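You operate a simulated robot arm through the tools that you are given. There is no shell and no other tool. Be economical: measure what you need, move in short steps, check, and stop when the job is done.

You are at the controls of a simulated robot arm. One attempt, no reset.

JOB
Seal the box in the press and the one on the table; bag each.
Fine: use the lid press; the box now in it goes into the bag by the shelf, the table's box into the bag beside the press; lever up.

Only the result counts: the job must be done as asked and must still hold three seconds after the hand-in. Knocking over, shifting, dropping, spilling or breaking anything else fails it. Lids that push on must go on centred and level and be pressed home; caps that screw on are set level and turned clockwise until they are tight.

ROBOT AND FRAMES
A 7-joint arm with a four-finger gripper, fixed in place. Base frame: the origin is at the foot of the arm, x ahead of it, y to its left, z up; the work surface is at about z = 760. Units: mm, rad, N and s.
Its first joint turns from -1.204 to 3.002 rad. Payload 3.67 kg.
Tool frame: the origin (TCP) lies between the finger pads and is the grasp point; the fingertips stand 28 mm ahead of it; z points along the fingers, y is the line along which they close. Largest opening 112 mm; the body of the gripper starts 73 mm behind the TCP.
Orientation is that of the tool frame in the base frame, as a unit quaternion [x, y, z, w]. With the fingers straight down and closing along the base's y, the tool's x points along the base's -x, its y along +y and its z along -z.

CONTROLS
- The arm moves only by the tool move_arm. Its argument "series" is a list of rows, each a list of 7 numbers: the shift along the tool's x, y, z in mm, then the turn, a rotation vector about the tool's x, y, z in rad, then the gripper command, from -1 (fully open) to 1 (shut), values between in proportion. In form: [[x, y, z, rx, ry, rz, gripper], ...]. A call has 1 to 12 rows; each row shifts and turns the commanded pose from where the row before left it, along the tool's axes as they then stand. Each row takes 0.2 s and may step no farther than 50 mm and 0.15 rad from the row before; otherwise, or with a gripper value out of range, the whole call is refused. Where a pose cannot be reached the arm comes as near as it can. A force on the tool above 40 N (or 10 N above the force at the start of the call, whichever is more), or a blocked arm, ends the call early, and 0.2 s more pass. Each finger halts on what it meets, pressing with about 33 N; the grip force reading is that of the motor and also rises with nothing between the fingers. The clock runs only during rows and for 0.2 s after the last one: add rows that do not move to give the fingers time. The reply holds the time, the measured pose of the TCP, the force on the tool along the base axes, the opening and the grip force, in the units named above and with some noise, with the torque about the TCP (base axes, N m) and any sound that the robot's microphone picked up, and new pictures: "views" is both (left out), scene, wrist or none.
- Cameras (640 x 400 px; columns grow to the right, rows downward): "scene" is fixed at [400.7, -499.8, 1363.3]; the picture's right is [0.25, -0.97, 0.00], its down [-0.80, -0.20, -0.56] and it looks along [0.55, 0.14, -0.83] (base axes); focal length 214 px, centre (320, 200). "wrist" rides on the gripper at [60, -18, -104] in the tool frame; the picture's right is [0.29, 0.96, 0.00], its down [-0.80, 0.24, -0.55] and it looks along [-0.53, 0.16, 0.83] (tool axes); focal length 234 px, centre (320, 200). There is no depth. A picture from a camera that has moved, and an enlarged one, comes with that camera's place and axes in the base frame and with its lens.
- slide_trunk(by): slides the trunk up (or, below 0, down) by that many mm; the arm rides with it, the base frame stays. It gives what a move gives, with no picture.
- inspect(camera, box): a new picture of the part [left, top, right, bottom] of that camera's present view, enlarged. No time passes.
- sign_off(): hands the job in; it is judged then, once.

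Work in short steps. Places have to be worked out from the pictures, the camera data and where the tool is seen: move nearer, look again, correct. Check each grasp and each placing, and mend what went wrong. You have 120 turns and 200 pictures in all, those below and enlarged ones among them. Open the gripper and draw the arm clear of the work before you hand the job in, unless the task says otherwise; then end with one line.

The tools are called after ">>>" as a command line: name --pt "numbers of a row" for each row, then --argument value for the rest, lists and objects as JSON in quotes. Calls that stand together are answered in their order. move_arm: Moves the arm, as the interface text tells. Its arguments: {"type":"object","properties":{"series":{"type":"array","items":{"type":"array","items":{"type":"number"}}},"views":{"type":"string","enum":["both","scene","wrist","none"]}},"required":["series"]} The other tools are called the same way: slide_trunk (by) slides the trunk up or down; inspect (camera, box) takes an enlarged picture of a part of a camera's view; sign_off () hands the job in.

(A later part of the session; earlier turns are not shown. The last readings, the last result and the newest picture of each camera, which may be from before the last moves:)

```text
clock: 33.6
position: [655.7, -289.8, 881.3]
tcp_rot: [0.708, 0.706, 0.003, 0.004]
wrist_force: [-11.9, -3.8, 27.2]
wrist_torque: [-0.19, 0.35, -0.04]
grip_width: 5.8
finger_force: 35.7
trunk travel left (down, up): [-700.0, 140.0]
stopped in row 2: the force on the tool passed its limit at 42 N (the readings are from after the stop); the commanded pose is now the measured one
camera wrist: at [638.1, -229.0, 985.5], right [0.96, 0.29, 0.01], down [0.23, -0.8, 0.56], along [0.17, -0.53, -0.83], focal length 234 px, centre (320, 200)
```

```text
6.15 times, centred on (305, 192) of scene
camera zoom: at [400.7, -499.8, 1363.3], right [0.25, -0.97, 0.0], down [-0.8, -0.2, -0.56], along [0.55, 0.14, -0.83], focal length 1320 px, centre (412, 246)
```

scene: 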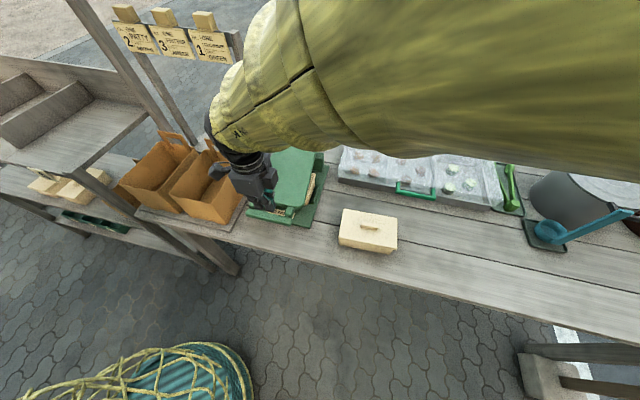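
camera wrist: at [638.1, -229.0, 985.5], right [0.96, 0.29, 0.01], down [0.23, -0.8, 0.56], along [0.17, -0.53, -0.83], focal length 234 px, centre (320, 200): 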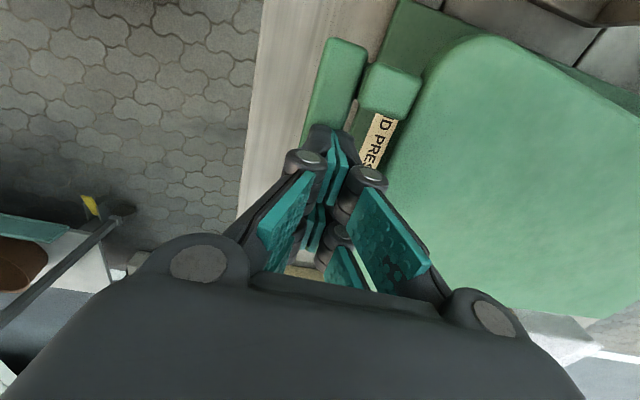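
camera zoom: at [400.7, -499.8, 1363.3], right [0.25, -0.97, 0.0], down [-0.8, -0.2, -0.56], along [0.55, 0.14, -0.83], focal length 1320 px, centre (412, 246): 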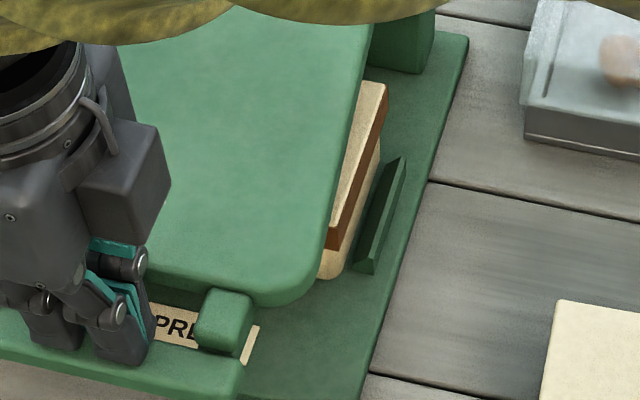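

The brown band is even all round the rim, so the lid appears seated evenly. I lift off and go to the front, tilting the tool to point forward so I can straddle the bar and raise the lever.

>>> move_arm --pt "0 0 -20 0 0 0 1" --pt "0 -10 -30 0 0 0 1" --pt "0 -30 0 -0.1 0 0 0" --pt "0 -30 0 -0.15 0 0 -0.4" --pt "0 -25 0 -0.15 0 0 -0.4" --pt "0 -20 0 -0.15 0 0 -0.4" --pt "0 0 0 -0.15 0 0 -0.4" --pt "0 0 0 -0.15 0 0 -0.4" --pt "0 0 0 -0.15 0 0 -0.4" --pt "0 0 0 -0.05 0 0 -0.4" --views "both"

```text
clock: 35.8
position: [553.6, -291.1, 904.5]
tcp_rot: [0.611, 0.61, 0.356, 0.357]
wrist_force: [1.0, -0.2, 0.8]
wrist_torque: [0.02, 0.0, 0.03]
grip_width: 78.4
finger_force: 0.0
out of reach, approached as far as the arm can: row 7, 8
trunk travel left (down, up): [-700.0, 140.0]
camera wrist: at [456.0, -231.5, 940.2], right [0.47, 0.29, 0.83], down [-0.37, -0.8, 0.48], along [0.8, -0.53, -0.27], focal length 234 px, centre (320, 200)
```

scene: 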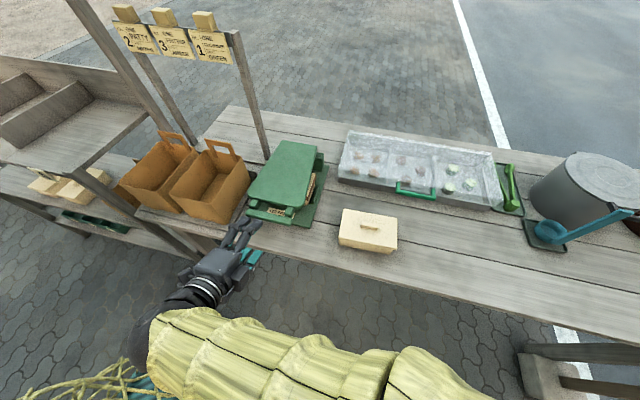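
wrist: 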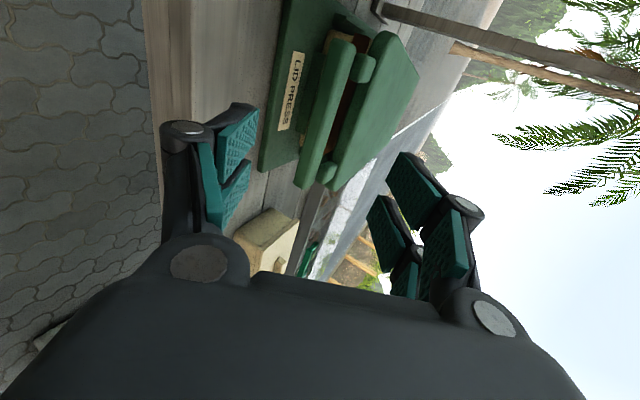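

Good pose; bar lies straight ahead at about (657,-281,845). I advance along the tool axis to straddle it.

>>> move_arm --pt "4 0 30 0 0 0 -0.4" --pt "4 0 30 0 0 0 -0.4" --pt "0 0 25 0 0 0 -0.4" --pt "0 0 22 0 0 0 -0.4" --views "both"

>>> inspect --camera "scene" --box '[200, 150, 340, 260]'

```text
clock: 36.8
position: [646.1, -282.6, 851.6]
tcp_rot: [0.611, 0.61, 0.356, 0.356]
wrist_force: [-0.1, 0.2, 0.4]
wrist_torque: [0.0, -0.02, 0.02]
grip_width: 78.3
finger_force: 0.1
trunk travel left (down, up): [-700.0, 140.0]
camera wrist: at [548.2, -222.6, 886.9], right [0.47, 0.29, 0.83], down [-0.36, -0.8, 0.48], along [0.8, -0.53, -0.27], focal length 234 px, centre (320, 200)
```

scene: 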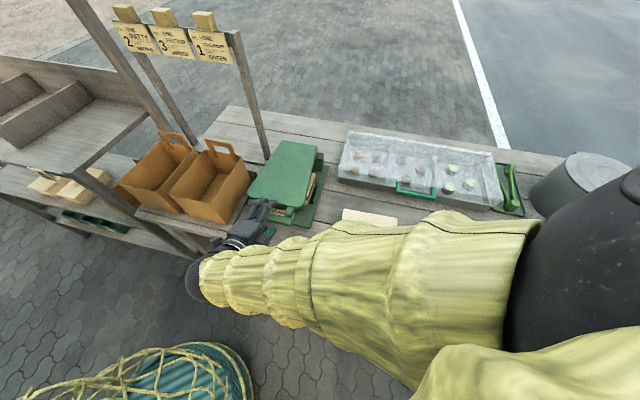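
wrist: 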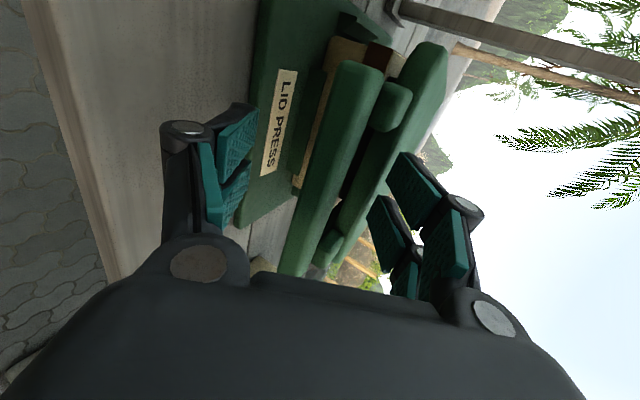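

```text
3.64 times, centred on (270, 205) of scene
camera zoom: at [400.7, -499.8, 1363.3], right [0.25, -0.97, 0.0], down [-0.8, -0.2, -0.56], along [0.55, 0.14, -0.83], focal length 780 px, centre (502, 182)
```

zoom: 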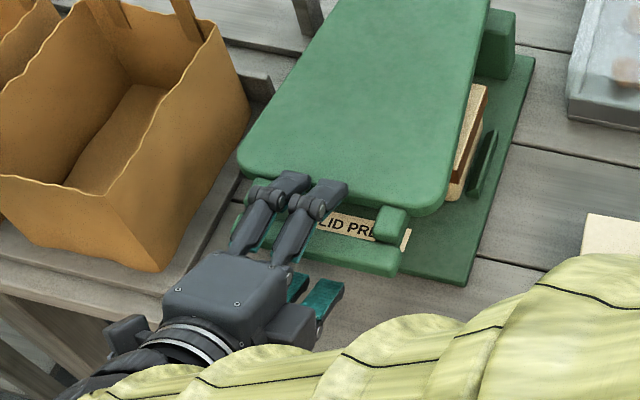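

Bar is between the fingers. I close partway around it and start raising the lever along its arc (pivot fitted near (906,879), radius 252).

>>> move_arm --pt "0 0 0 0 0 0 0.25" --pt "0 0 0 0 0 0 0.25" --pt "0 7.9 3.1 0 0 0 0.25" --pt "0 22.2 -15.2 0 0 0 0.25" --pt "0 23.2 -12.6 0 0 0 0.25" --pt "0 24.4 -10.1 0 0 0 0.25" --pt "0 25.4 -7.4 0 0 0 0.25" --views "wrist"

```text
clock: 38.4
position: [661.9, -281.8, 966.1]
tcp_rot: [0.611, 0.611, 0.356, 0.357]
wrist_force: [-1.8, 0.1, -0.8]
wrist_torque: [0.04, 0.0, -0.05]
grip_width: 42.6
finger_force: 0.6
trunk travel left (down, up): [-700.0, 140.0]
camera wrist: at [563.8, -222.1, 1000.1], right [0.47, 0.29, 0.83], down [-0.36, -0.8, 0.48], along [0.8, -0.53, -0.27], focal length 234 px, centre (320, 200)
```

wrist: 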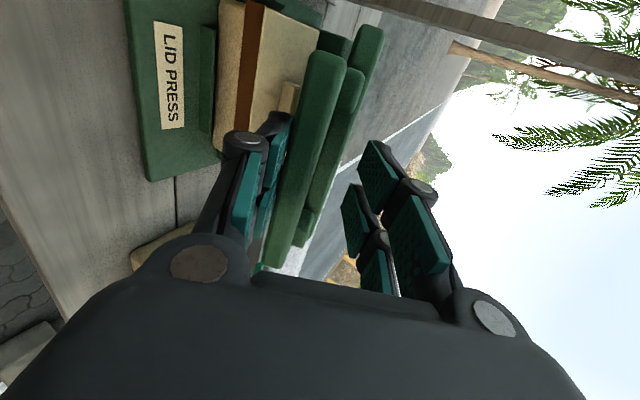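

The lever rises nicely and the lid stays home with an even brown seam. I continue the arc.

>>> move_arm --pt "0 26.6 -4 0.076 0 0 0.25" --pt "0 26.6 -3.4 0.066 0 0 0.25" --pt "0 26.9 -2.4 0.066 0 0 0.25" --pt "0 26.9 -1.3 0.065 0 0 0.25" --pt "0 27 -0.4 0.066 0 0 0.25" --pt "0 27.1 0.7 0.065 0 0 0.25" --pt "0 27 1.7 0.066 0 0 0.25" --pt "0 26.8 2.8 0.066 0 0 0.25" --pt "0 26.9 3.7 0.065 0 0 0.25" --pt "0 26.5 4.7 0.055 0 0 0.25" --views "both"

```text
clock: 40.6
position: [853.0, -285.3, 1136.3]
tcp_rot: [0.694, 0.692, 0.139, 0.139]
wrist_force: [-2.5, 2.0, 0.9]
wrist_torque: [0.4, 0.29, 0.13]
grip_width: 42.2
finger_force: 0.0
trunk travel left (down, up): [-700.0, 140.0]
camera wrist: at [797.3, -225.4, 1225.8], right [0.88, 0.29, 0.37], down [0.0, -0.8, 0.6], along [0.47, -0.53, -0.71], focal length 234 px, centre (320, 200)
```

scene: 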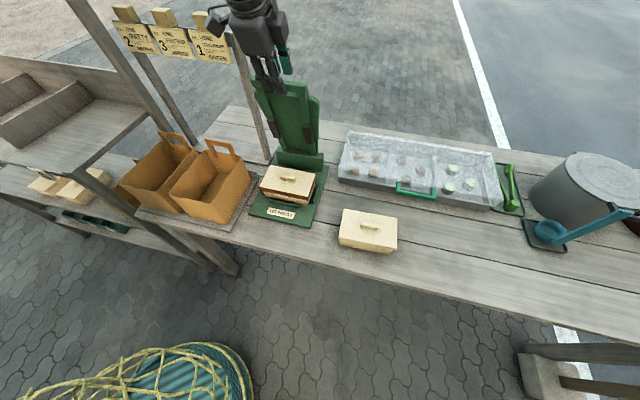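
wrist: 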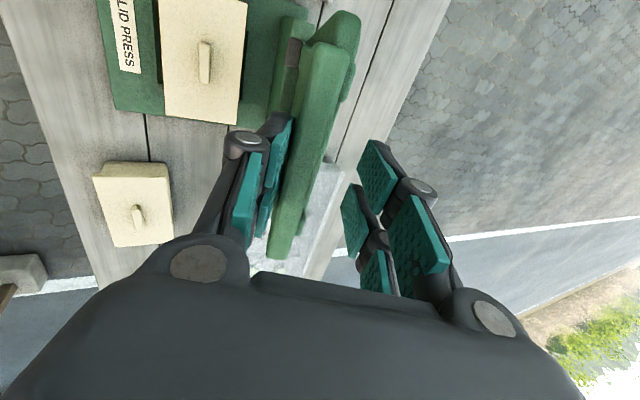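

>>> move_arm --pt "0 25.8 5.5 0 0 0 0.25" --pt "0 25.1 8.1 0 0 0 0.25" --pt "0 24.1 10.7 0 0 0 0.25" --pt "0 22.9 13.1 0 0 0 0.25" --pt "0 12 8 0 0 0 0.25" --views "both"

```text
clock: 41.8
position: [969.9, -284.0, 1139.2]
tcp_rot: [0.694, 0.692, 0.141, 0.141]
wrist_force: [0.1, 1.0, -0.2]
wrist_torque: [-0.02, -0.03, -0.03]
grip_width: 42.0
finger_force: 0.1
trunk travel left (down, up): [-700.0, 140.0]
camera wrist: at [914.7, -224.3, 1228.1], right [0.88, 0.29, 0.37], down [0.0, -0.8, 0.6], along [0.47, -0.53, -0.7], focal length 234 px, centre (320, 200)
```

scene: 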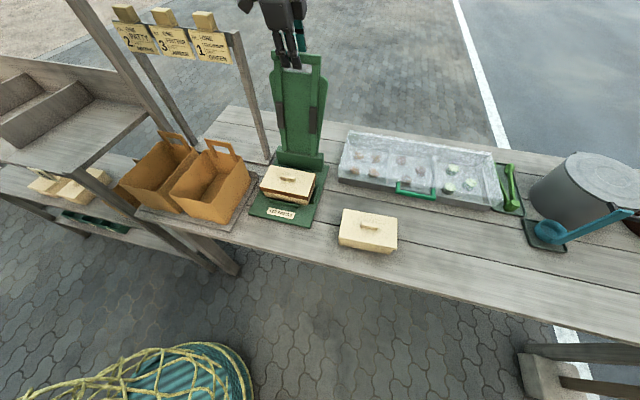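
wrist: 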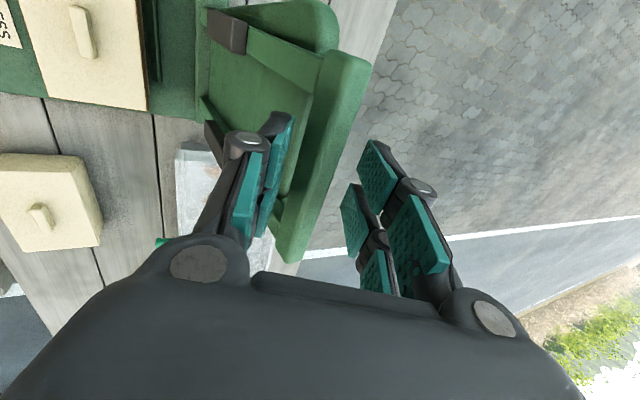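

Lever rests at its back stop again. I open, retreat, level the tool and move above the box's knob in the press.

>>> move_arm --pt "0 0 -20 0 0 0 -0.3" --pt "0 0 -40 0 0 0 -0.3" --pt "0 0 -40 0 0 0 -0.3" --pt "0 0 0 0.1 0 0 -0.3" --pt "0 0 0 0.1 0 0 -0.3" --pt "0 0 0 0.1 0 0 -0.3" --pt "0 0 0 0.1 0 0 -0.3" --pt "0 -40 20 0 0 0 -0.3" --pt "0 -40 30 0 0 0 -0.3" --pt "0 -40 30 0 0 0 -0.3" --views "both"

```text
clock: 44.0
position: [813.2, -283.2, 1150.9]
tcp_rot: [0.707, 0.707, 0.001, 0.001]
wrist_force: [-0.2, -0.1, 0.5]
wrist_torque: [0.02, -0.06, 0.03]
grip_width: 72.8
finger_force: 0.0
trunk travel left (down, up): [-700.0, 140.0]
camera wrist: at [796.4, -224.2, 1255.3], right [0.96, 0.29, 0.0], down [0.24, -0.8, 0.55], along [0.16, -0.53, -0.83], focal length 234 px, centre (320, 200)
```

scene: 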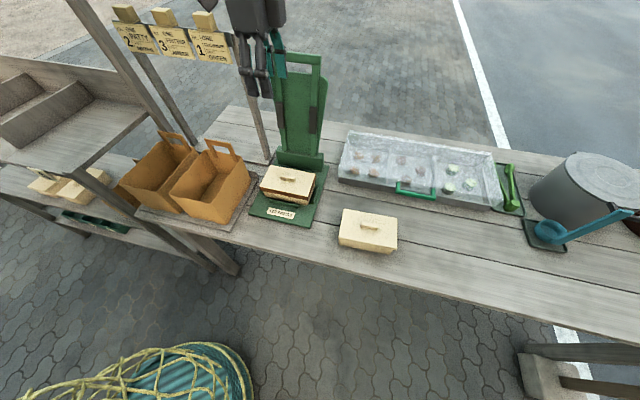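
wrist: 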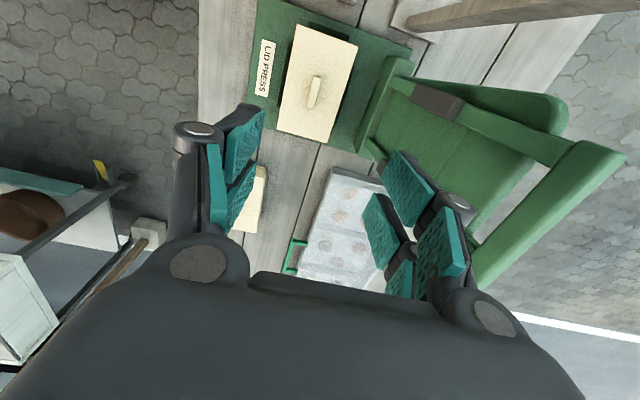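

>>> inspect --camera "scene" --box '[245, 155, 335, 225]'

>>> inspect --camera "wrist" --box '[240, 0, 400, 160]'

```text
5.71 times, centred on (290, 190) of scene
camera zoom: at [400.7, -499.8, 1363.3], right [0.25, -0.97, 0.0], down [-0.8, -0.2, -0.56], along [0.55, 0.14, -0.83], focal length 1226 px, centre (491, 257)
```

zoom: 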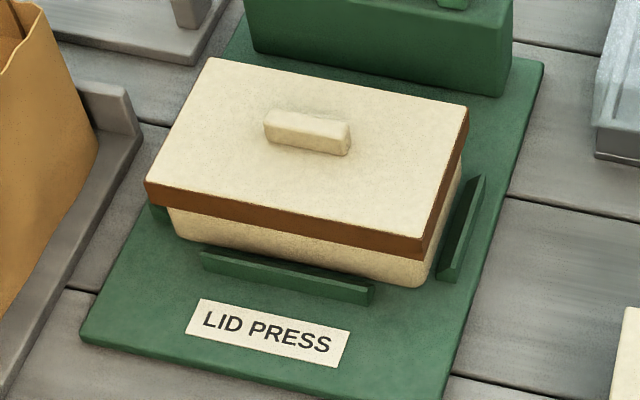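

```text
2.50 times, centred on (320, 80) of wrist
camera zoom: at [796.4, -224.2, 1255.3], right [0.96, 0.29, 0.0], down [0.24, -0.8, 0.55], along [0.16, -0.53, -0.83], focal length 585 px, centre (320, 500)
```

zoom: 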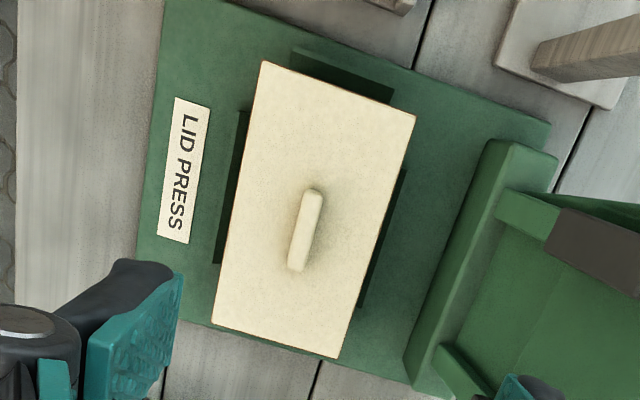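

The lid shows a uniform brown seal band: sealed. Knob is 50 mm long at (806,-291), lid 97×162 mm. I go down over the knob.

>>> move_arm --pt "-4 -4 20 0 0 0 0.3" --pt "-4 -3 40 0 0 0 0.3" --pt "0 0 40 0 0 0 0.3" --pt "0 0 40 0 0 0 0.3" --pt "0 0 40 0 0 0 0.3" --pt "0 0 40 0 0 0 0.3" --pt "0 0 30 0 0 0 0.3" --views "both"

>>> inspect --camera "wrist" --box '[180, 60, 460, 260]'

```text
clock: 45.6
position: [807.1, -289.3, 900.8]
tcp_rot: [0.708, 0.706, 0.0, 0.0]
wrist_force: [0.2, 0.6, -0.2]
wrist_torque: [0.02, 0.0, 0.04]
grip_width: 39.4
finger_force: 0.1
trunk travel left (down, up): [-700.0, 140.0]
camera wrist: at [790.0, -229.5, 1003.9], right [0.96, 0.29, 0.0], down [0.24, -0.8, 0.55], along [0.16, -0.53, -0.83], focal length 234 px, centre (320, 200)
```

scene: 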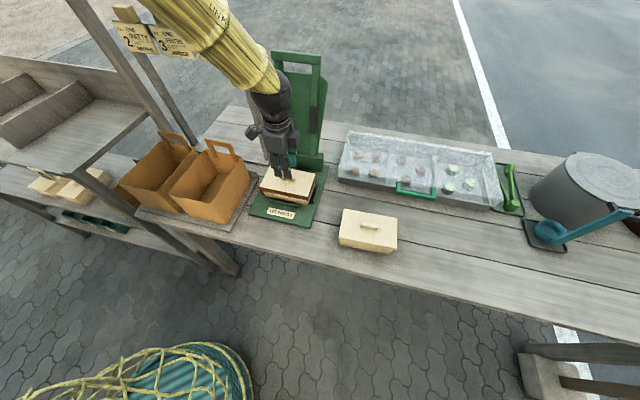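
wrist: 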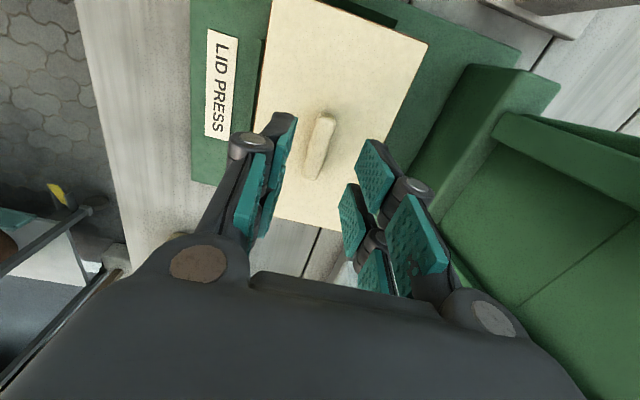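

```text
2.00 times, centred on (320, 160) of wrist
camera zoom: at [790.0, -229.5, 1003.9], right [0.96, 0.29, 0.0], down [0.24, -0.8, 0.55], along [0.16, -0.53, -0.83], focal length 468 px, centre (320, 280)
```

zoom: 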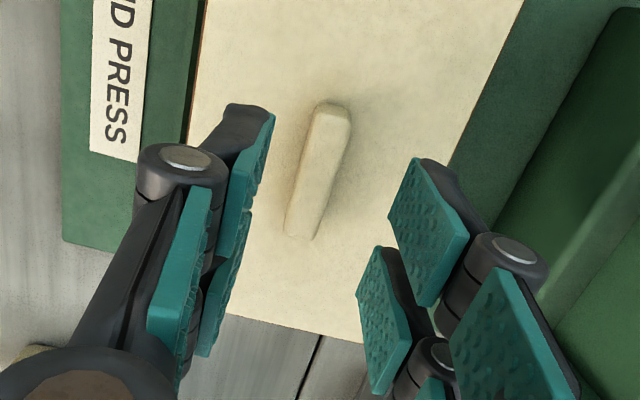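

Well centred over the knob. Descending until tips nearly touch the lid, then gripping.

>>> move_arm --pt "-1 0 15 0 0 0 0.3" --pt "0 0 10 0 0 0 0.3" --pt "0 0 6 0 0 0 0.3" --pt "0 0 4 0 0 0 0.3" --pt "0 0 3 0 0 0 0.3" --pt "0 0 3 0 0 0 0.3" --pt "0 0 3 0 0 0 0.3" --views "wrist"

>>> inspect --camera "scene" --box '[245, 130, 335, 220]'

```text
clock: 47.2
position: [806.1, -291.9, 858.5]
tcp_rot: [0.707, 0.708, 0.001, 0.002]
wrist_force: [-0.6, -1.2, 17.1]
wrist_torque: [-0.07, 0.05, 0.02]
grip_width: 39.5
finger_force: 0.9
trunk travel left (down, up): [-700.0, 140.0]
camera wrist: at [788.6, -232.1, 962.6], right [0.96, 0.29, 0.0], down [0.24, -0.8, 0.56], along [0.16, -0.53, -0.83], focal length 234 px, centre (320, 200)
```

wrist: 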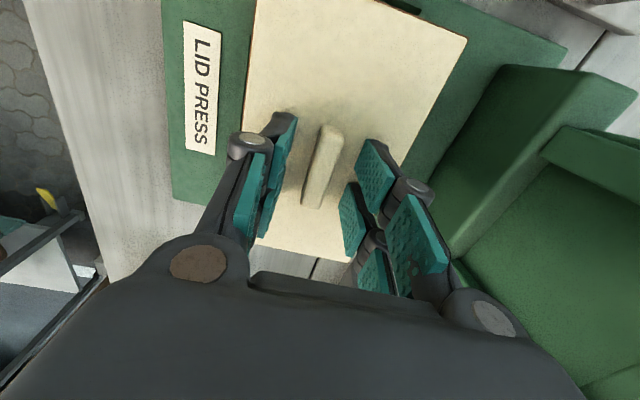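

```text
4.44 times, centred on (290, 175) of scene
camera zoom: at [400.7, -499.8, 1363.3], right [0.25, -0.97, 0.0], down [-0.8, -0.2, -0.56], along [0.55, 0.14, -0.83], focal length 953 px, centre (453, 311)
```

zoom: 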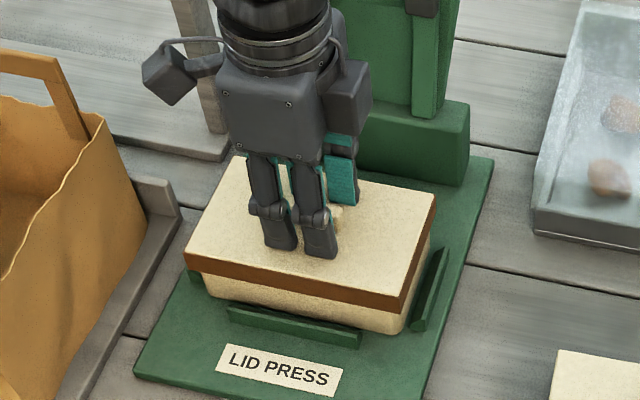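

Tips touch the lid (lid top z≈830). I back off 3 mm, grip the knob, and lift a little to check.

>>> move_arm --pt "0 0 -5 0 0 0 0.3" --pt "0 0 0 0 0 0 1" --pt "0 0 0 0 0 0 1" --pt "0 0 0 0 0 0 1" --pt "0 0 -5 0 0 0 1" --pt "0 0 -5 0 0 0 1" --pt "0 0 -8 0 0 0 1" --pt "0 0 -10 0 0 0 1" --views "wrist"

>>> inspect --camera "scene" --box '[245, 130, 335, 220]'

```text
clock: 49.0
position: [804.7, -292.8, 889.6]
tcp_rot: [0.707, 0.707, 0.0, 0.001]
wrist_force: [0.0, -0.2, -0.1]
wrist_torque: [-0.05, 0.04, 0.01]
grip_width: 11.9
finger_force: 33.1
trunk travel left (down, up): [-700.0, 140.0]
camera wrist: at [788.8, -232.7, 993.8], right [0.96, 0.29, 0.0], down [0.24, -0.8, 0.55], along [0.16, -0.53, -0.83], focal length 234 px, centre (320, 200)
```

wrist: 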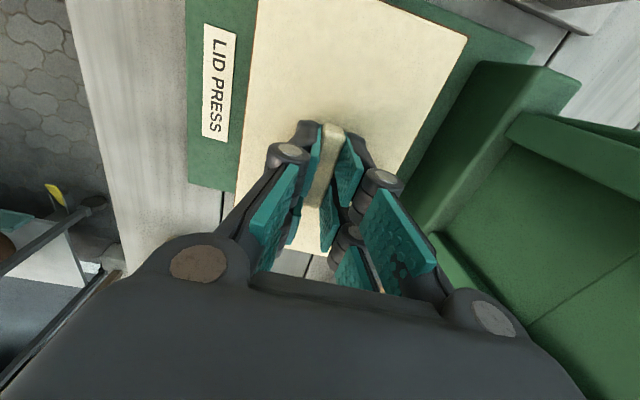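

```text
4.44 times, centred on (290, 175) of scene
camera zoom: at [400.7, -499.8, 1363.3], right [0.25, -0.97, 0.0], down [-0.8, -0.2, -0.56], along [0.55, 0.14, -0.83], focal length 953 px, centre (453, 311)
```

zoom: 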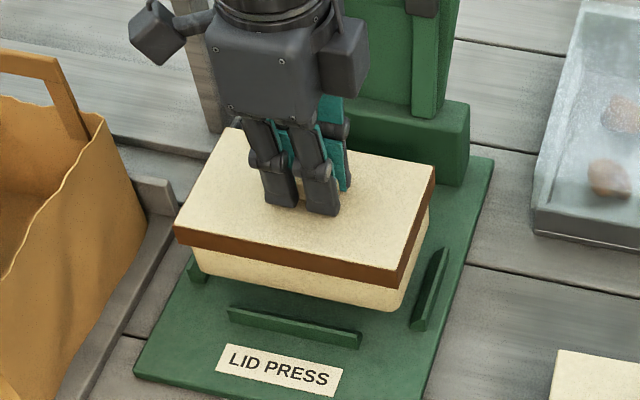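

The sealed box lifts cleanly. I raise it, pull back and turn it 90° so its long side matches the bag.

>>> move_arm --pt "0 0 -30 0 0 0 1" --pt "0 0 -40 0 0 0 1" --pt "0 0 -45 0 0 0 1" --pt "0 0 -45 0 0 0 1" --pt "0 0 -45 0 0 0 1" --pt "0 0 -45 0 0 0 1" --pt "0 -30 -20 0 0 0 1" --pt "0 -40 0 0 0 0 1" --pt "0 -40 0 0 0 0 1" --pt "0 -40 0 0 0 0 1" --pt "0 -40 0 0 0 0 1" --pt "0 -40 0 0 0 0 1" --views "none"

>>> move_arm --pt "10 0 0 0 0 -0.1428 1" --pt "10 0 0 0 0 -0.1428 1" --pt "10 0 0 0 0 -0.1428 1" --pt "10 0 0 0 0 -0.1428 1" --pt "10 0 0 0 0 -0.1428 1" --pt "0 10 0 0 0 -0.1428 1" --pt "0 10 0 0 0 -0.1428 1" --pt "0 15 0 0 0 -0.1428 1" --pt "0 15 0 0 0 -0.1428 1" --pt "0 20 0 0 0 -0.1428 1" --pt "0 20 0 0 0 -0.1428 1" --views "both"

```text
clock: 51.6
position: [573.2, -293.9, 1161.6]
tcp_rot: [0.707, 0.707, 0.0, 0.001]
wrist_force: [0.1, 0.5, -1.2]
wrist_torque: [0.0, -0.01, 0.01]
grip_width: 12.2
finger_force: 32.9
trunk travel left (down, up): [-700.0, 140.0]
```

```text
clock: 54.0
position: [598.7, -164.5, 1157.5]
tcp_rot: [-0.001, 1.0, 0.0, 0.0]
wrist_force: [0.6, -0.5, -0.9]
wrist_torque: [0.01, -0.02, 0.03]
grip_width: 11.9
finger_force: 32.7
trunk travel left (down, up): [-700.0, 140.0]
camera wrist: at [540.2, -183.1, 1261.8], right [-0.29, 0.96, 0.0], down [0.8, 0.24, 0.55], along [0.53, 0.16, -0.83], focal length 234 px, centre (320, 200)
```

scene: 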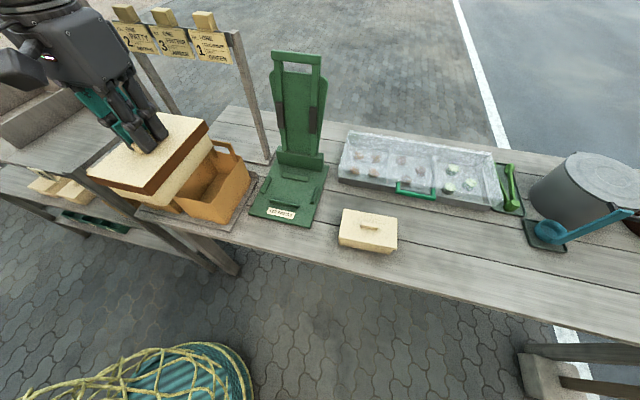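
wrist: 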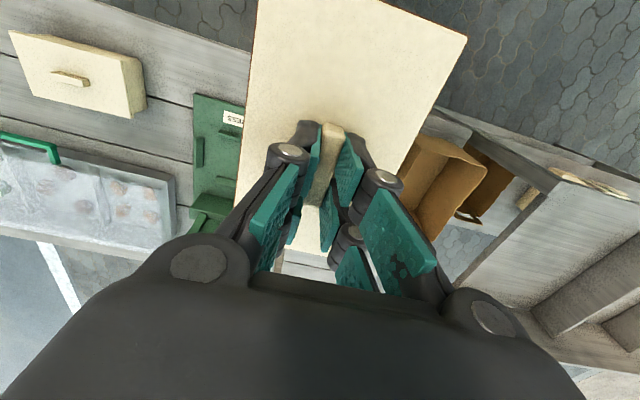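

Box held level, long side along x. I zoom on the bag by the shelf from both views to measure its rim.

>>> inspect --camera "wrist" --box '[390, 90, 560, 260]'

>>> inspect --camera "scene" --box '[100, 110, 280, 240]'

```text
2.35 times, centred on (475, 175) of wrist
camera zoom: at [540.2, -183.1, 1261.8], right [-0.29, 0.96, 0.0], down [0.8, 0.24, 0.55], along [0.53, 0.16, -0.83], focal length 551 px, centre (-45, 259)
```

zoom: 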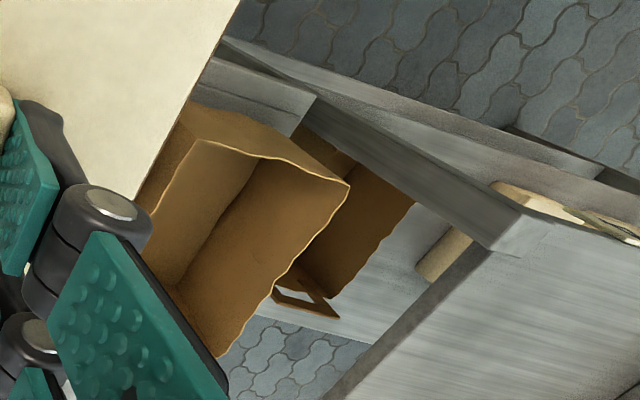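

```text
3.08 times, centred on (190, 175) of scene
camera zoom: at [400.7, -499.8, 1363.3], right [0.25, -0.97, 0.0], down [-0.8, -0.2, -0.56], along [0.55, 0.14, -0.83], focal length 660 px, centre (720, 277)
```

zoom: 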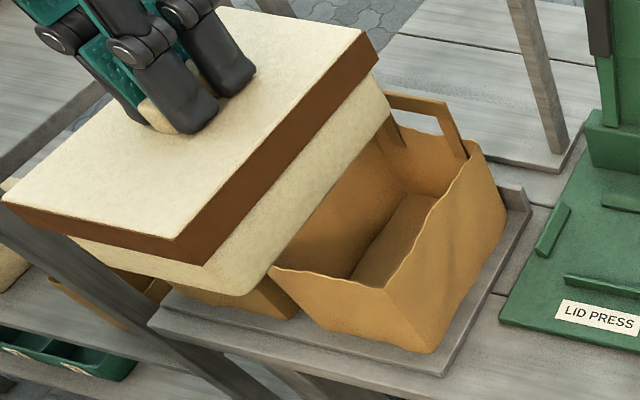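

Bag by the shelf: rim x 635–815, y 30–160, z≈877, centre (723,94). The 162×97 box fits in this orientation. Moving over it, high.

>>> move_arm --pt "-17.8 37 0 0 0 0 1" --pt "-17.8 37 0 0 0 0 1" --pt "-17.8 37 0 0 0 0 1" --pt "-17.8 37 0 0 0 0 1" --pt "-17.8 37 0 0 0 0 1" --pt "-17.8 37 0 0 0 0 1" --pt "-17.8 36.5 0 0 0 0 1" --pt "0 0 40 0 0 0 1" --pt "0 0 30 0 0 0 1" --views "both"

>>> inspect --camera "scene" --box '[80, 60, 280, 240]'

```text
clock: 56.0
position: [730.2, 86.1, 1102.8]
tcp_rot: [0.01, 1.0, 0.018, 0.002]
wrist_force: [0.6, 0.5, -2.0]
wrist_torque: [-0.03, 0.01, -0.02]
grip_width: 11.9
finger_force: 33.1
trunk travel left (down, up): [-700.0, 140.0]
camera wrist: at [670.6, 65.8, 1205.7], right [-0.27, 0.96, 0.03], down [0.8, 0.2, 0.57], along [0.54, 0.18, -0.82], focal length 234 px, centre (320, 200)
```

scene: 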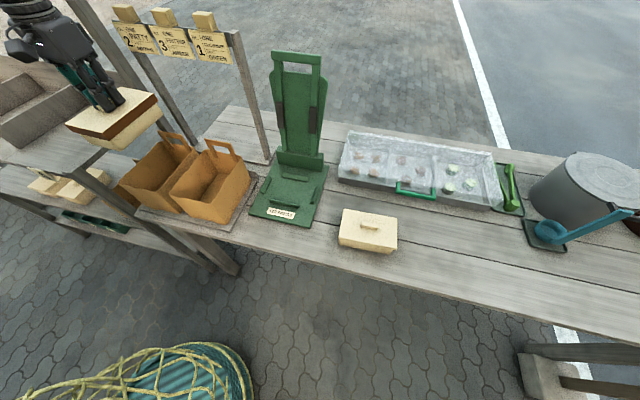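
wrist: 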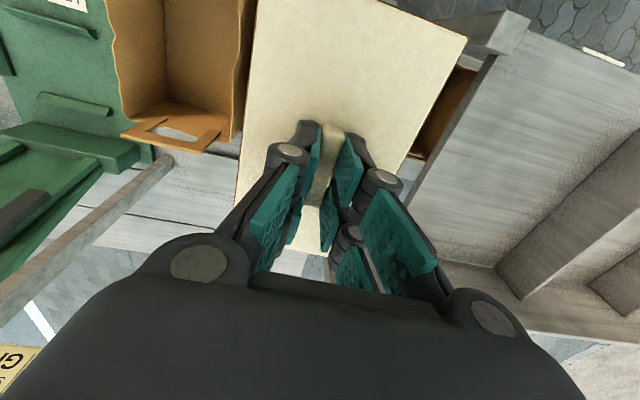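

```text
2.22 times, centred on (180, 150) of scene
camera zoom: at [400.7, -499.8, 1363.3], right [0.25, -0.97, 0.0], down [-0.8, -0.2, -0.56], along [0.55, 0.14, -0.83], focal length 477 px, centre (631, 311)
```

zoom: 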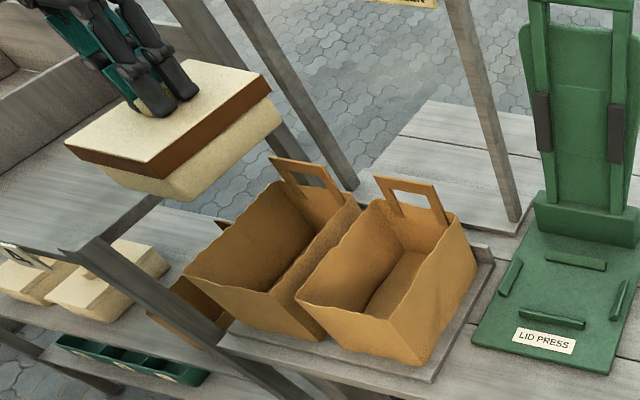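

Pose lags the command with a slight tilt; I wait one row and check whether it settles.

>>> move_arm --pt "0 0 0 0 0 0 1" --pt "0 0 0 0 0 0 1" --views "none"

```text
clock: 56.6
position: [728.0, 83.7, 1097.7]
tcp_rot: [0.01, 1.0, 0.016, 0.0]
wrist_force: [-0.2, 0.0, -0.9]
wrist_torque: [0.01, 0.01, -0.02]
grip_width: 12.2
finger_force: 33.5
trunk travel left (down, up): [-700.0, 140.0]
```

>>> move_arm --pt "0 0 0 0 0 0 1" --pt "0 0 0 0 0 0 1" --pt "0 0 0 0 0 0 1" --pt "0 0 0 0 0 0 1" --views "none"

```text
clock: 57.6
position: [728.9, 82.4, 1095.5]
tcp_rot: [0.013, 1.0, 0.015, -0.002]
wrist_force: [-0.4, 0.5, -1.7]
wrist_torque: [-0.02, 0.02, 0.0]
grip_width: 11.8
finger_force: 32.8
trunk travel left (down, up): [-700.0, 140.0]
```

It stays offset by ~10 mm and 2° — either a joint limit or arm contact. I raise 60 mm and see whether the error disappears.

>>> move_arm --pt "0 0 -30 0 0 0 1" --pt "0 0 -30 0 0 0 1" --pt "0 0 0 0 0 0 1" --views "both"

```text
clock: 58.4
position: [728.7, 85.0, 1148.1]
tcp_rot: [0.009, 1.0, 0.01, -0.004]
wrist_force: [0.6, -0.6, -0.8]
wrist_torque: [0.01, 0.04, -0.02]
grip_width: 12.1
finger_force: 32.8
trunk travel left (down, up): [-700.0, 140.0]
camera wrist: at [670.8, 66.1, 1252.7], right [-0.27, 0.96, 0.02], down [0.81, 0.22, 0.55], along [0.52, 0.17, -0.83], focal length 234 px, centre (320, 200)
```

scene: 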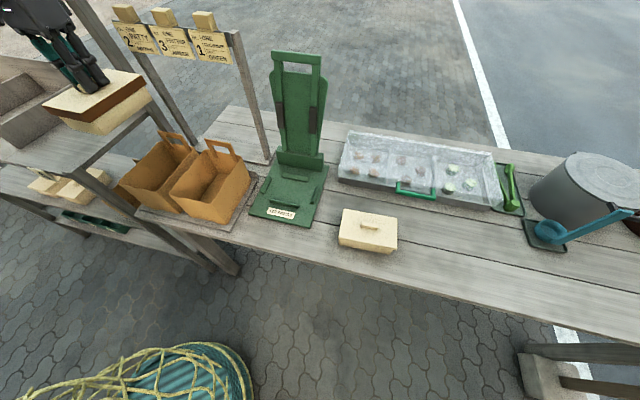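
wrist: 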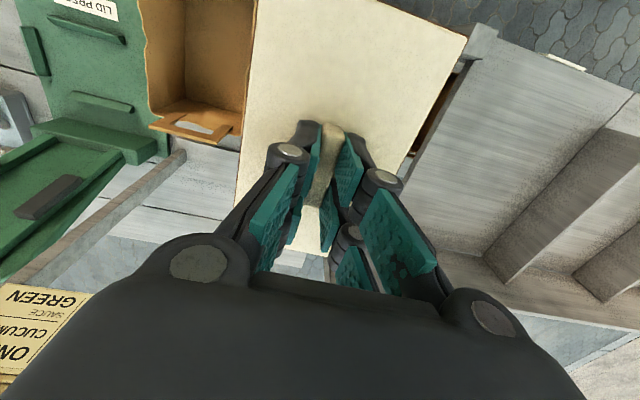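

Errors are small here; I apply a measured correction (x −6, y +9) and see how it responds.

>>> move_arm --pt "6 9 0 0 0 0 1" --pt "0 0 0 0 0 0 1" --pt "0 0 0 0 0 0 1" --views "none"

```text
clock: 59.2
position: [722.8, 92.1, 1151.1]
tcp_rot: [0.01, 1.0, 0.013, -0.005]
wrist_force: [-1.2, -0.8, -1.6]
wrist_torque: [-0.03, 0.04, -0.02]
grip_width: 12.1
finger_force: 33.3
trunk travel left (down, up): [-700.0, 140.0]
```

It responds. I use the trunk to descend 90 mm, keeping the arm's configuration.

>>> slide_trunk --by -90

>>> move_arm --pt "0 0 0 0 0 0 1" --views "both"

>>> inspect --camera "scene" --box '[80, 60, 280, 240]'

```text
clock: 60.4
position: [723.5, 94.5, 1067.0]
tcp_rot: [0.01, 1.0, 0.015, -0.001]
wrist_force: [0.2, 0.0, -1.3]
wrist_torque: [-0.01, 0.01, -0.01]
grip_width: 11.9
finger_force: 33.0
trunk travel left (down, up): [-610.0, 230.0]
```

```text
clock: 60.8
position: [723.0, 95.1, 1068.6]
tcp_rot: [0.01, 1.0, 0.015, 0.0]
wrist_force: [-0.3, -0.7, -1.2]
wrist_torque: [0.02, 0.01, -0.02]
grip_width: 11.8
finger_force: 33.3
trunk travel left (down, up): [-610.0, 230.0]
camera wrist: at [664.5, 74.2, 1171.8], right [-0.27, 0.96, 0.03], down [0.8, 0.21, 0.56], along [0.53, 0.17, -0.83], focal length 234 px, centre (320, 200)
```

scene: 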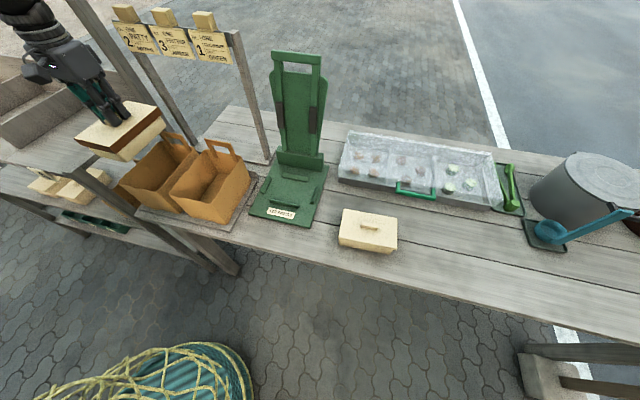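
wrist: 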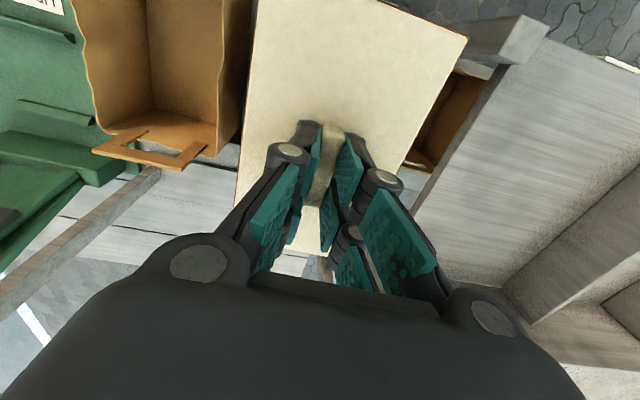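

```text
2.22 times, centred on (180, 150) of scene
camera zoom: at [400.7, -499.8, 1363.3], right [0.25, -0.97, 0.0], down [-0.8, -0.2, -0.56], along [0.55, 0.14, -0.83], focal length 477 px, centre (631, 311)
```

zoom: 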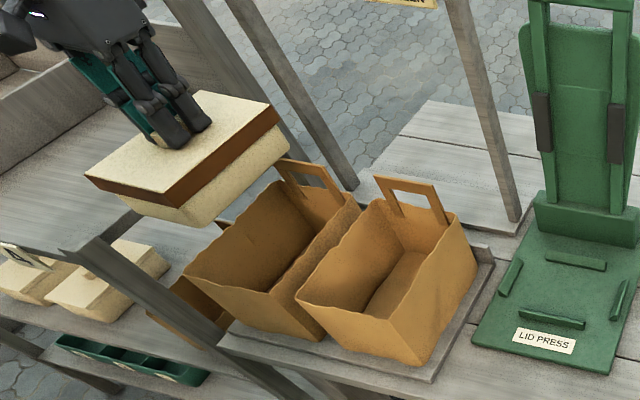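

Box is above the bag. I correct the small tilt and lower to just above the rim.

>>> move_arm --pt "-2 0 0 0.015 0 -0.01 1" --pt "0 0 20 0.015 0 -0.01 1" --pt "0 0 20 0 0 0 1" --pt "0 0 20 0 0 0 1" --pt "0 0 15 0 0 0 1" --views "both"

>>> inspect --camera "scene" --box '[80, 60, 280, 240]'

```text
clock: 62.2
position: [733.6, 83.8, 1002.4]
tcp_rot: [0.01, 1.0, 0.014, 0.001]
wrist_force: [-0.4, 0.9, -1.4]
wrist_torque: [-0.02, -0.02, -0.01]
grip_width: 11.9
finger_force: 33.1
trunk travel left (down, up): [-610.0, 230.0]
stopped in row 5: the arm was blocked; the commanded pose is now the measured one
camera wrist: at [674.0, 63.7, 1105.2], right [-0.27, 0.96, 0.03], down [0.8, 0.21, 0.56], along [0.54, 0.17, -0.83], focal length 234 px, centre (320, 200)
```

scene: 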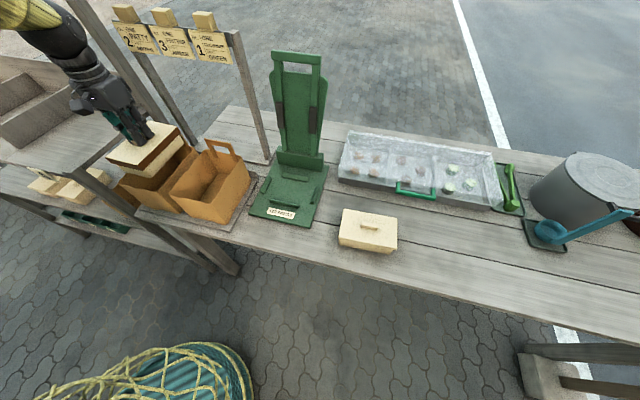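
wrist: 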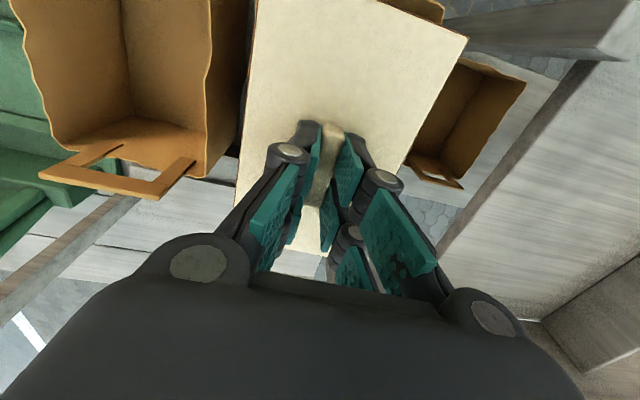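

```text
2.22 times, centred on (180, 150) of scene
camera zoom: at [400.7, -499.8, 1363.3], right [0.25, -0.97, 0.0], down [-0.8, -0.2, -0.56], along [0.55, 0.14, -0.83], focal length 477 px, centre (631, 311)
```

zoom: 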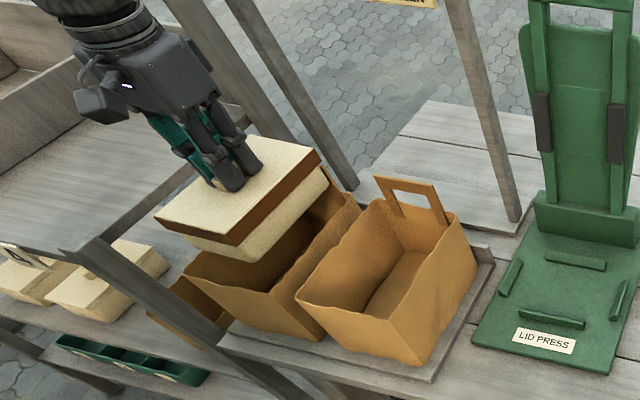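

The arm (not the tool) is being blocked, likely the elbow meeting the shelf side in this posture. I back off upward and to the right, then try turning the tool to +180° so the elbow goes to the other side.

>>> move_arm --pt "0 0 -20 0 0 0 1" --pt "0 0 -40 0 0 0 1" --pt "0 0 -40 0 0 0 1" --pt "0 -20 -40 0 0 0 1" --pt "10 -40 -20 0 0 0 1" --pt "20 -40 0 0 0 0 1" --pt "20 -40 0 0 0 0 1" --pt "20 -40 0 0 0 0 1" --views "scene"

```text
clock: 64.0
position: [657.2, -95.3, 1158.7]
tcp_rot: [0.008, 1.0, 0.013, 0.002]
wrist_force: [0.0, -0.8, -1.2]
wrist_torque: [0.07, -0.04, 0.01]
grip_width: 12.1
finger_force: 33.2
trunk travel left (down, up): [-610.0, 230.0]
```

scene: 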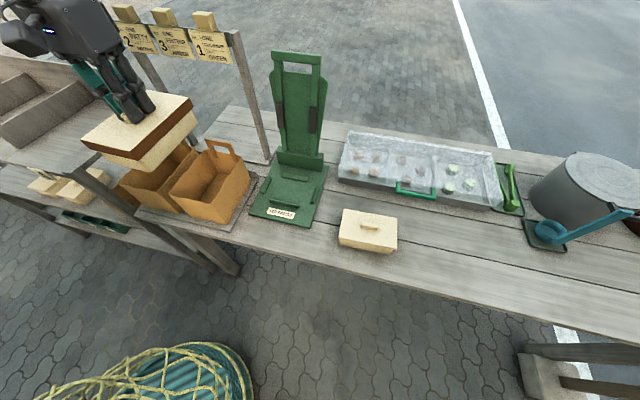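

Now turning +90° in place (clear space), correcting the small tilt.

>>> move_arm --pt "0 0 0 0.026 0 -0.016 1" --pt "0 0 0 0 0 0.1428 1" --pt "0 0 0 0 0 0.1428 1" --pt "0 0 0 0 0 0.1428 1" --pt "0 0 0 0 0 0.1428 1" --pt "0 0 0 0 0 0.1428 1" --pt "0 0 0 0 0 0.1428 1" --pt "0 0 0 0 0 0.1428 1" --pt "0 0 0 0 0 0.1428 1" --pt "0 0 0 0 0 0.1428 1" --pt "0 0 0 0 0 0.1428 1" --pt "0 0 0 0 0 0.1428 1" --views "none"

>>> move_arm --pt "0 0 0 0 0 0.1428 1" --pt "0 0 0 0 0 0.1428 1" --pt "0 0 0 0 0 0.1428 1" --pt "0 0 0 0 0 0.1428 1" --pt "0 0 0 0 0 0.1428 1" --pt "0 0 0 0 0 0.1428 1" --pt "0 0 0 0 0 0.1428 1" --pt "0 0 0 0 0 0.1428 1" --pt "0 0 0 0 0 0.1428 1" --pt "0 0 0 0 0 0.1428 1" --pt "0 0 0 0 0 0.1428 1" --views "both"

```text
clock: 66.6
position: [661.4, -108.2, 1174.5]
tcp_rot: [0.713, 0.7, 0.035, -0.024]
wrist_force: [-0.3, -0.9, -1.1]
wrist_torque: [0.01, 0.05, 0.01]
grip_width: 12.0
finger_force: 33.2
trunk travel left (down, up): [-610.0, 230.0]
```

```text
clock: 69.0
position: [661.8, -116.3, 1173.2]
tcp_rot: [0.999, -0.018, 0.004, -0.05]
wrist_force: [0.0, 0.5, -0.9]
wrist_torque: [0.02, 0.02, 0.0]
grip_width: 12.2
finger_force: 32.6
trunk travel left (down, up): [-610.0, 230.0]
camera wrist: at [722.6, -110.4, 1278.6], right [0.26, -0.96, -0.09], down [-0.81, -0.27, 0.52], along [-0.53, -0.06, -0.85], focal length 234 px, centre (320, 200)
```

scene: 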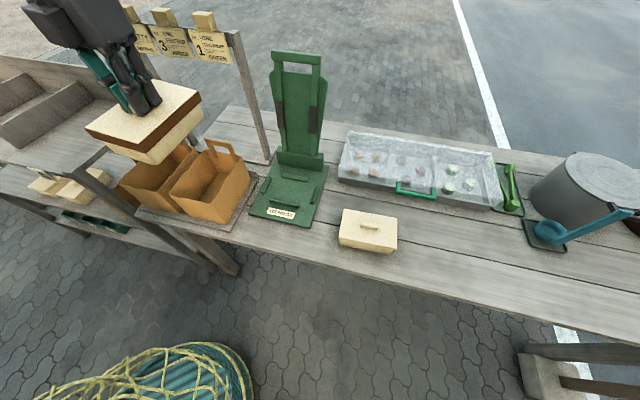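
wrist: 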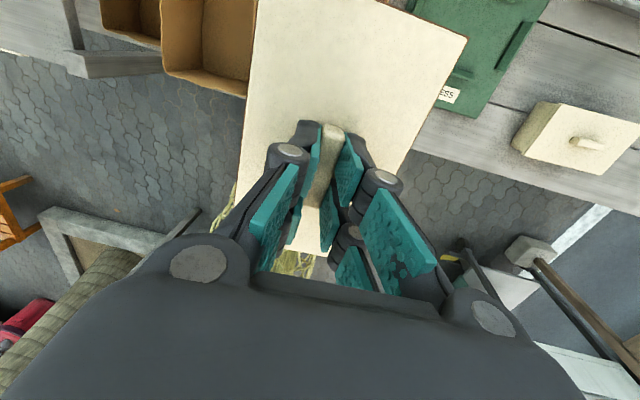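

Still a residual offset, so a link seems to be touching something since the descent. I raise the trunk back up and re-check.

>>> slide_trunk --by 90

>>> move_arm --pt "0 0 0 0 0 0 1" --pt "0 0 0 0 0 0 1" --views "both"

```text
clock: 70.3
position: [661.7, -115.5, 1260.0]
tcp_rot: [0.999, -0.016, 0.003, -0.05]
wrist_force: [-0.2, 0.5, -0.5]
wrist_torque: [-0.02, 0.02, -0.02]
grip_width: 12.2
finger_force: 32.9
trunk travel left (down, up): [-700.0, 140.0]
```

```text
clock: 70.9
position: [662.4, -116.1, 1260.4]
tcp_rot: [0.999, -0.015, 0.003, -0.051]
wrist_force: [-0.2, -0.2, -1.2]
wrist_torque: [0.0, -0.03, -0.04]
grip_width: 11.9
finger_force: 32.8
trunk travel left (down, up): [-700.0, 140.0]
camera wrist: at [723.2, -110.3, 1365.7], right [0.26, -0.96, -0.1], down [-0.81, -0.27, 0.53], along [-0.53, -0.06, -0.85], focal length 234 px, centre (320, 200)
```

scene: 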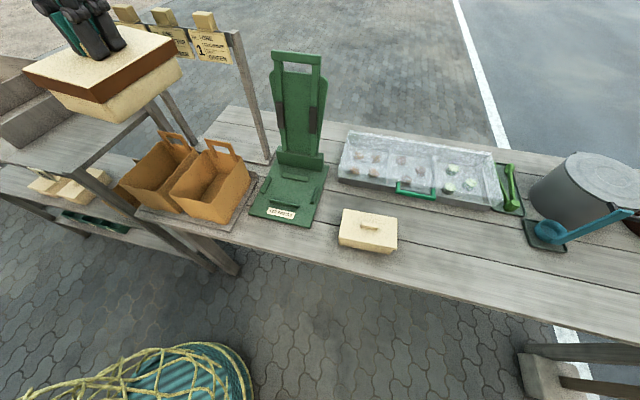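
wrist: 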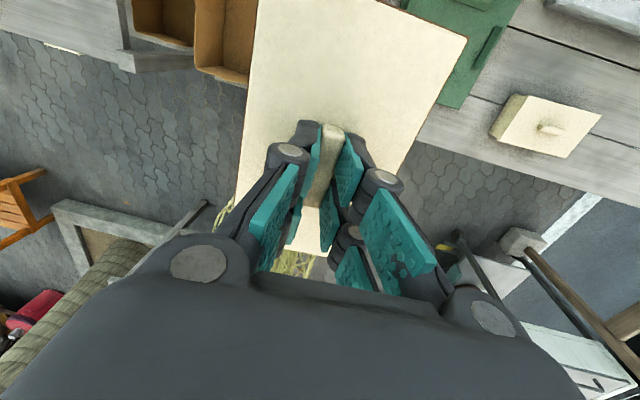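

The error travels with the posture (a joint limit, not contact with the table). I return to the +90° orientation and test how well that reaches the spot over the bag.

>>> move_arm --pt "0 0 0 0 0 -0.1428 1" --pt "0 0 0 0 0 -0.1428 1" --pt "0 0 0 0 0 -0.1428 1" --pt "0 0 0 0 0 -0.1428 1" --pt "0 0 0 0 0 -0.1428 1" --pt "0 0 0 0 0 -0.1428 1" --pt "0 0 0 0 0 -0.1428 1" --pt "0 0 0 0 0 -0.1428 1" --pt "0 0 0 0 0 -0.1428 1" --pt "0 0 0 0 0 -0.1428 1" --pt "0 0 0 0 0 -0.1428 1" --views "none"

>>> move_arm --pt "20 6 0 0 0 0 1" --pt "20 6 0 0 0 0 1" --pt "20 6 0 0 0 0 1" --pt "20 6 0 0 0 0 1" --pt "20 6 0 0 0 0 1" --pt "20 6 0 0 0 0 1" --pt "20 6 0 0 0 0 1" --pt "20 6 0 0 0 0 1" --pt "20 6 0 0 0 0 1" --pt "20 6 0 0 0 0 1" --pt "0 0 0 0 0 0 1" --views "wrist"

```text
clock: 73.3
position: [658.0, -96.5, 1247.8]
tcp_rot: [0.706, 0.708, 0.001, 0.002]
wrist_force: [-0.5, -0.5, -0.8]
wrist_torque: [0.04, 0.01, 0.02]
grip_width: 11.9
finger_force: 32.9
trunk travel left (down, up): [-700.0, 140.0]
```

```text
clock: 75.9
position: [732.0, 70.8, 1296.1]
tcp_rot: [0.721, 0.69, 0.048, -0.031]
wrist_force: [0.9, -0.4, -1.4]
wrist_torque: [0.01, 0.03, -0.02]
grip_width: 11.8
finger_force: 32.9
trunk travel left (down, up): [-700.0, 140.0]
stopped in row 11: the arm was blocked; the commanded pose is now the measured one
camera wrist: at [714.9, 120.6, 1406.0], right [0.97, 0.24, 0.05], down [0.19, -0.86, 0.47], along [0.16, -0.44, -0.88], focal length 234 px, centre (320, 200)
```

wrist: 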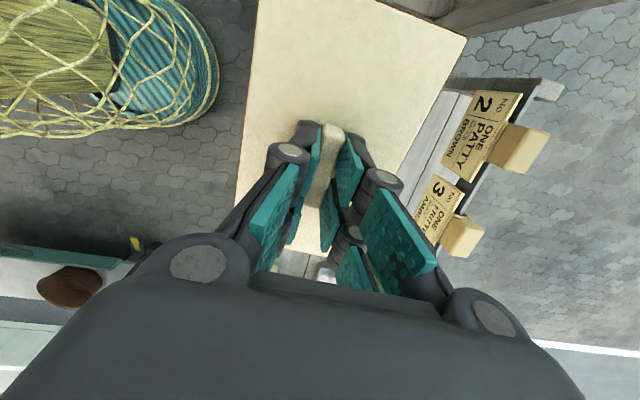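

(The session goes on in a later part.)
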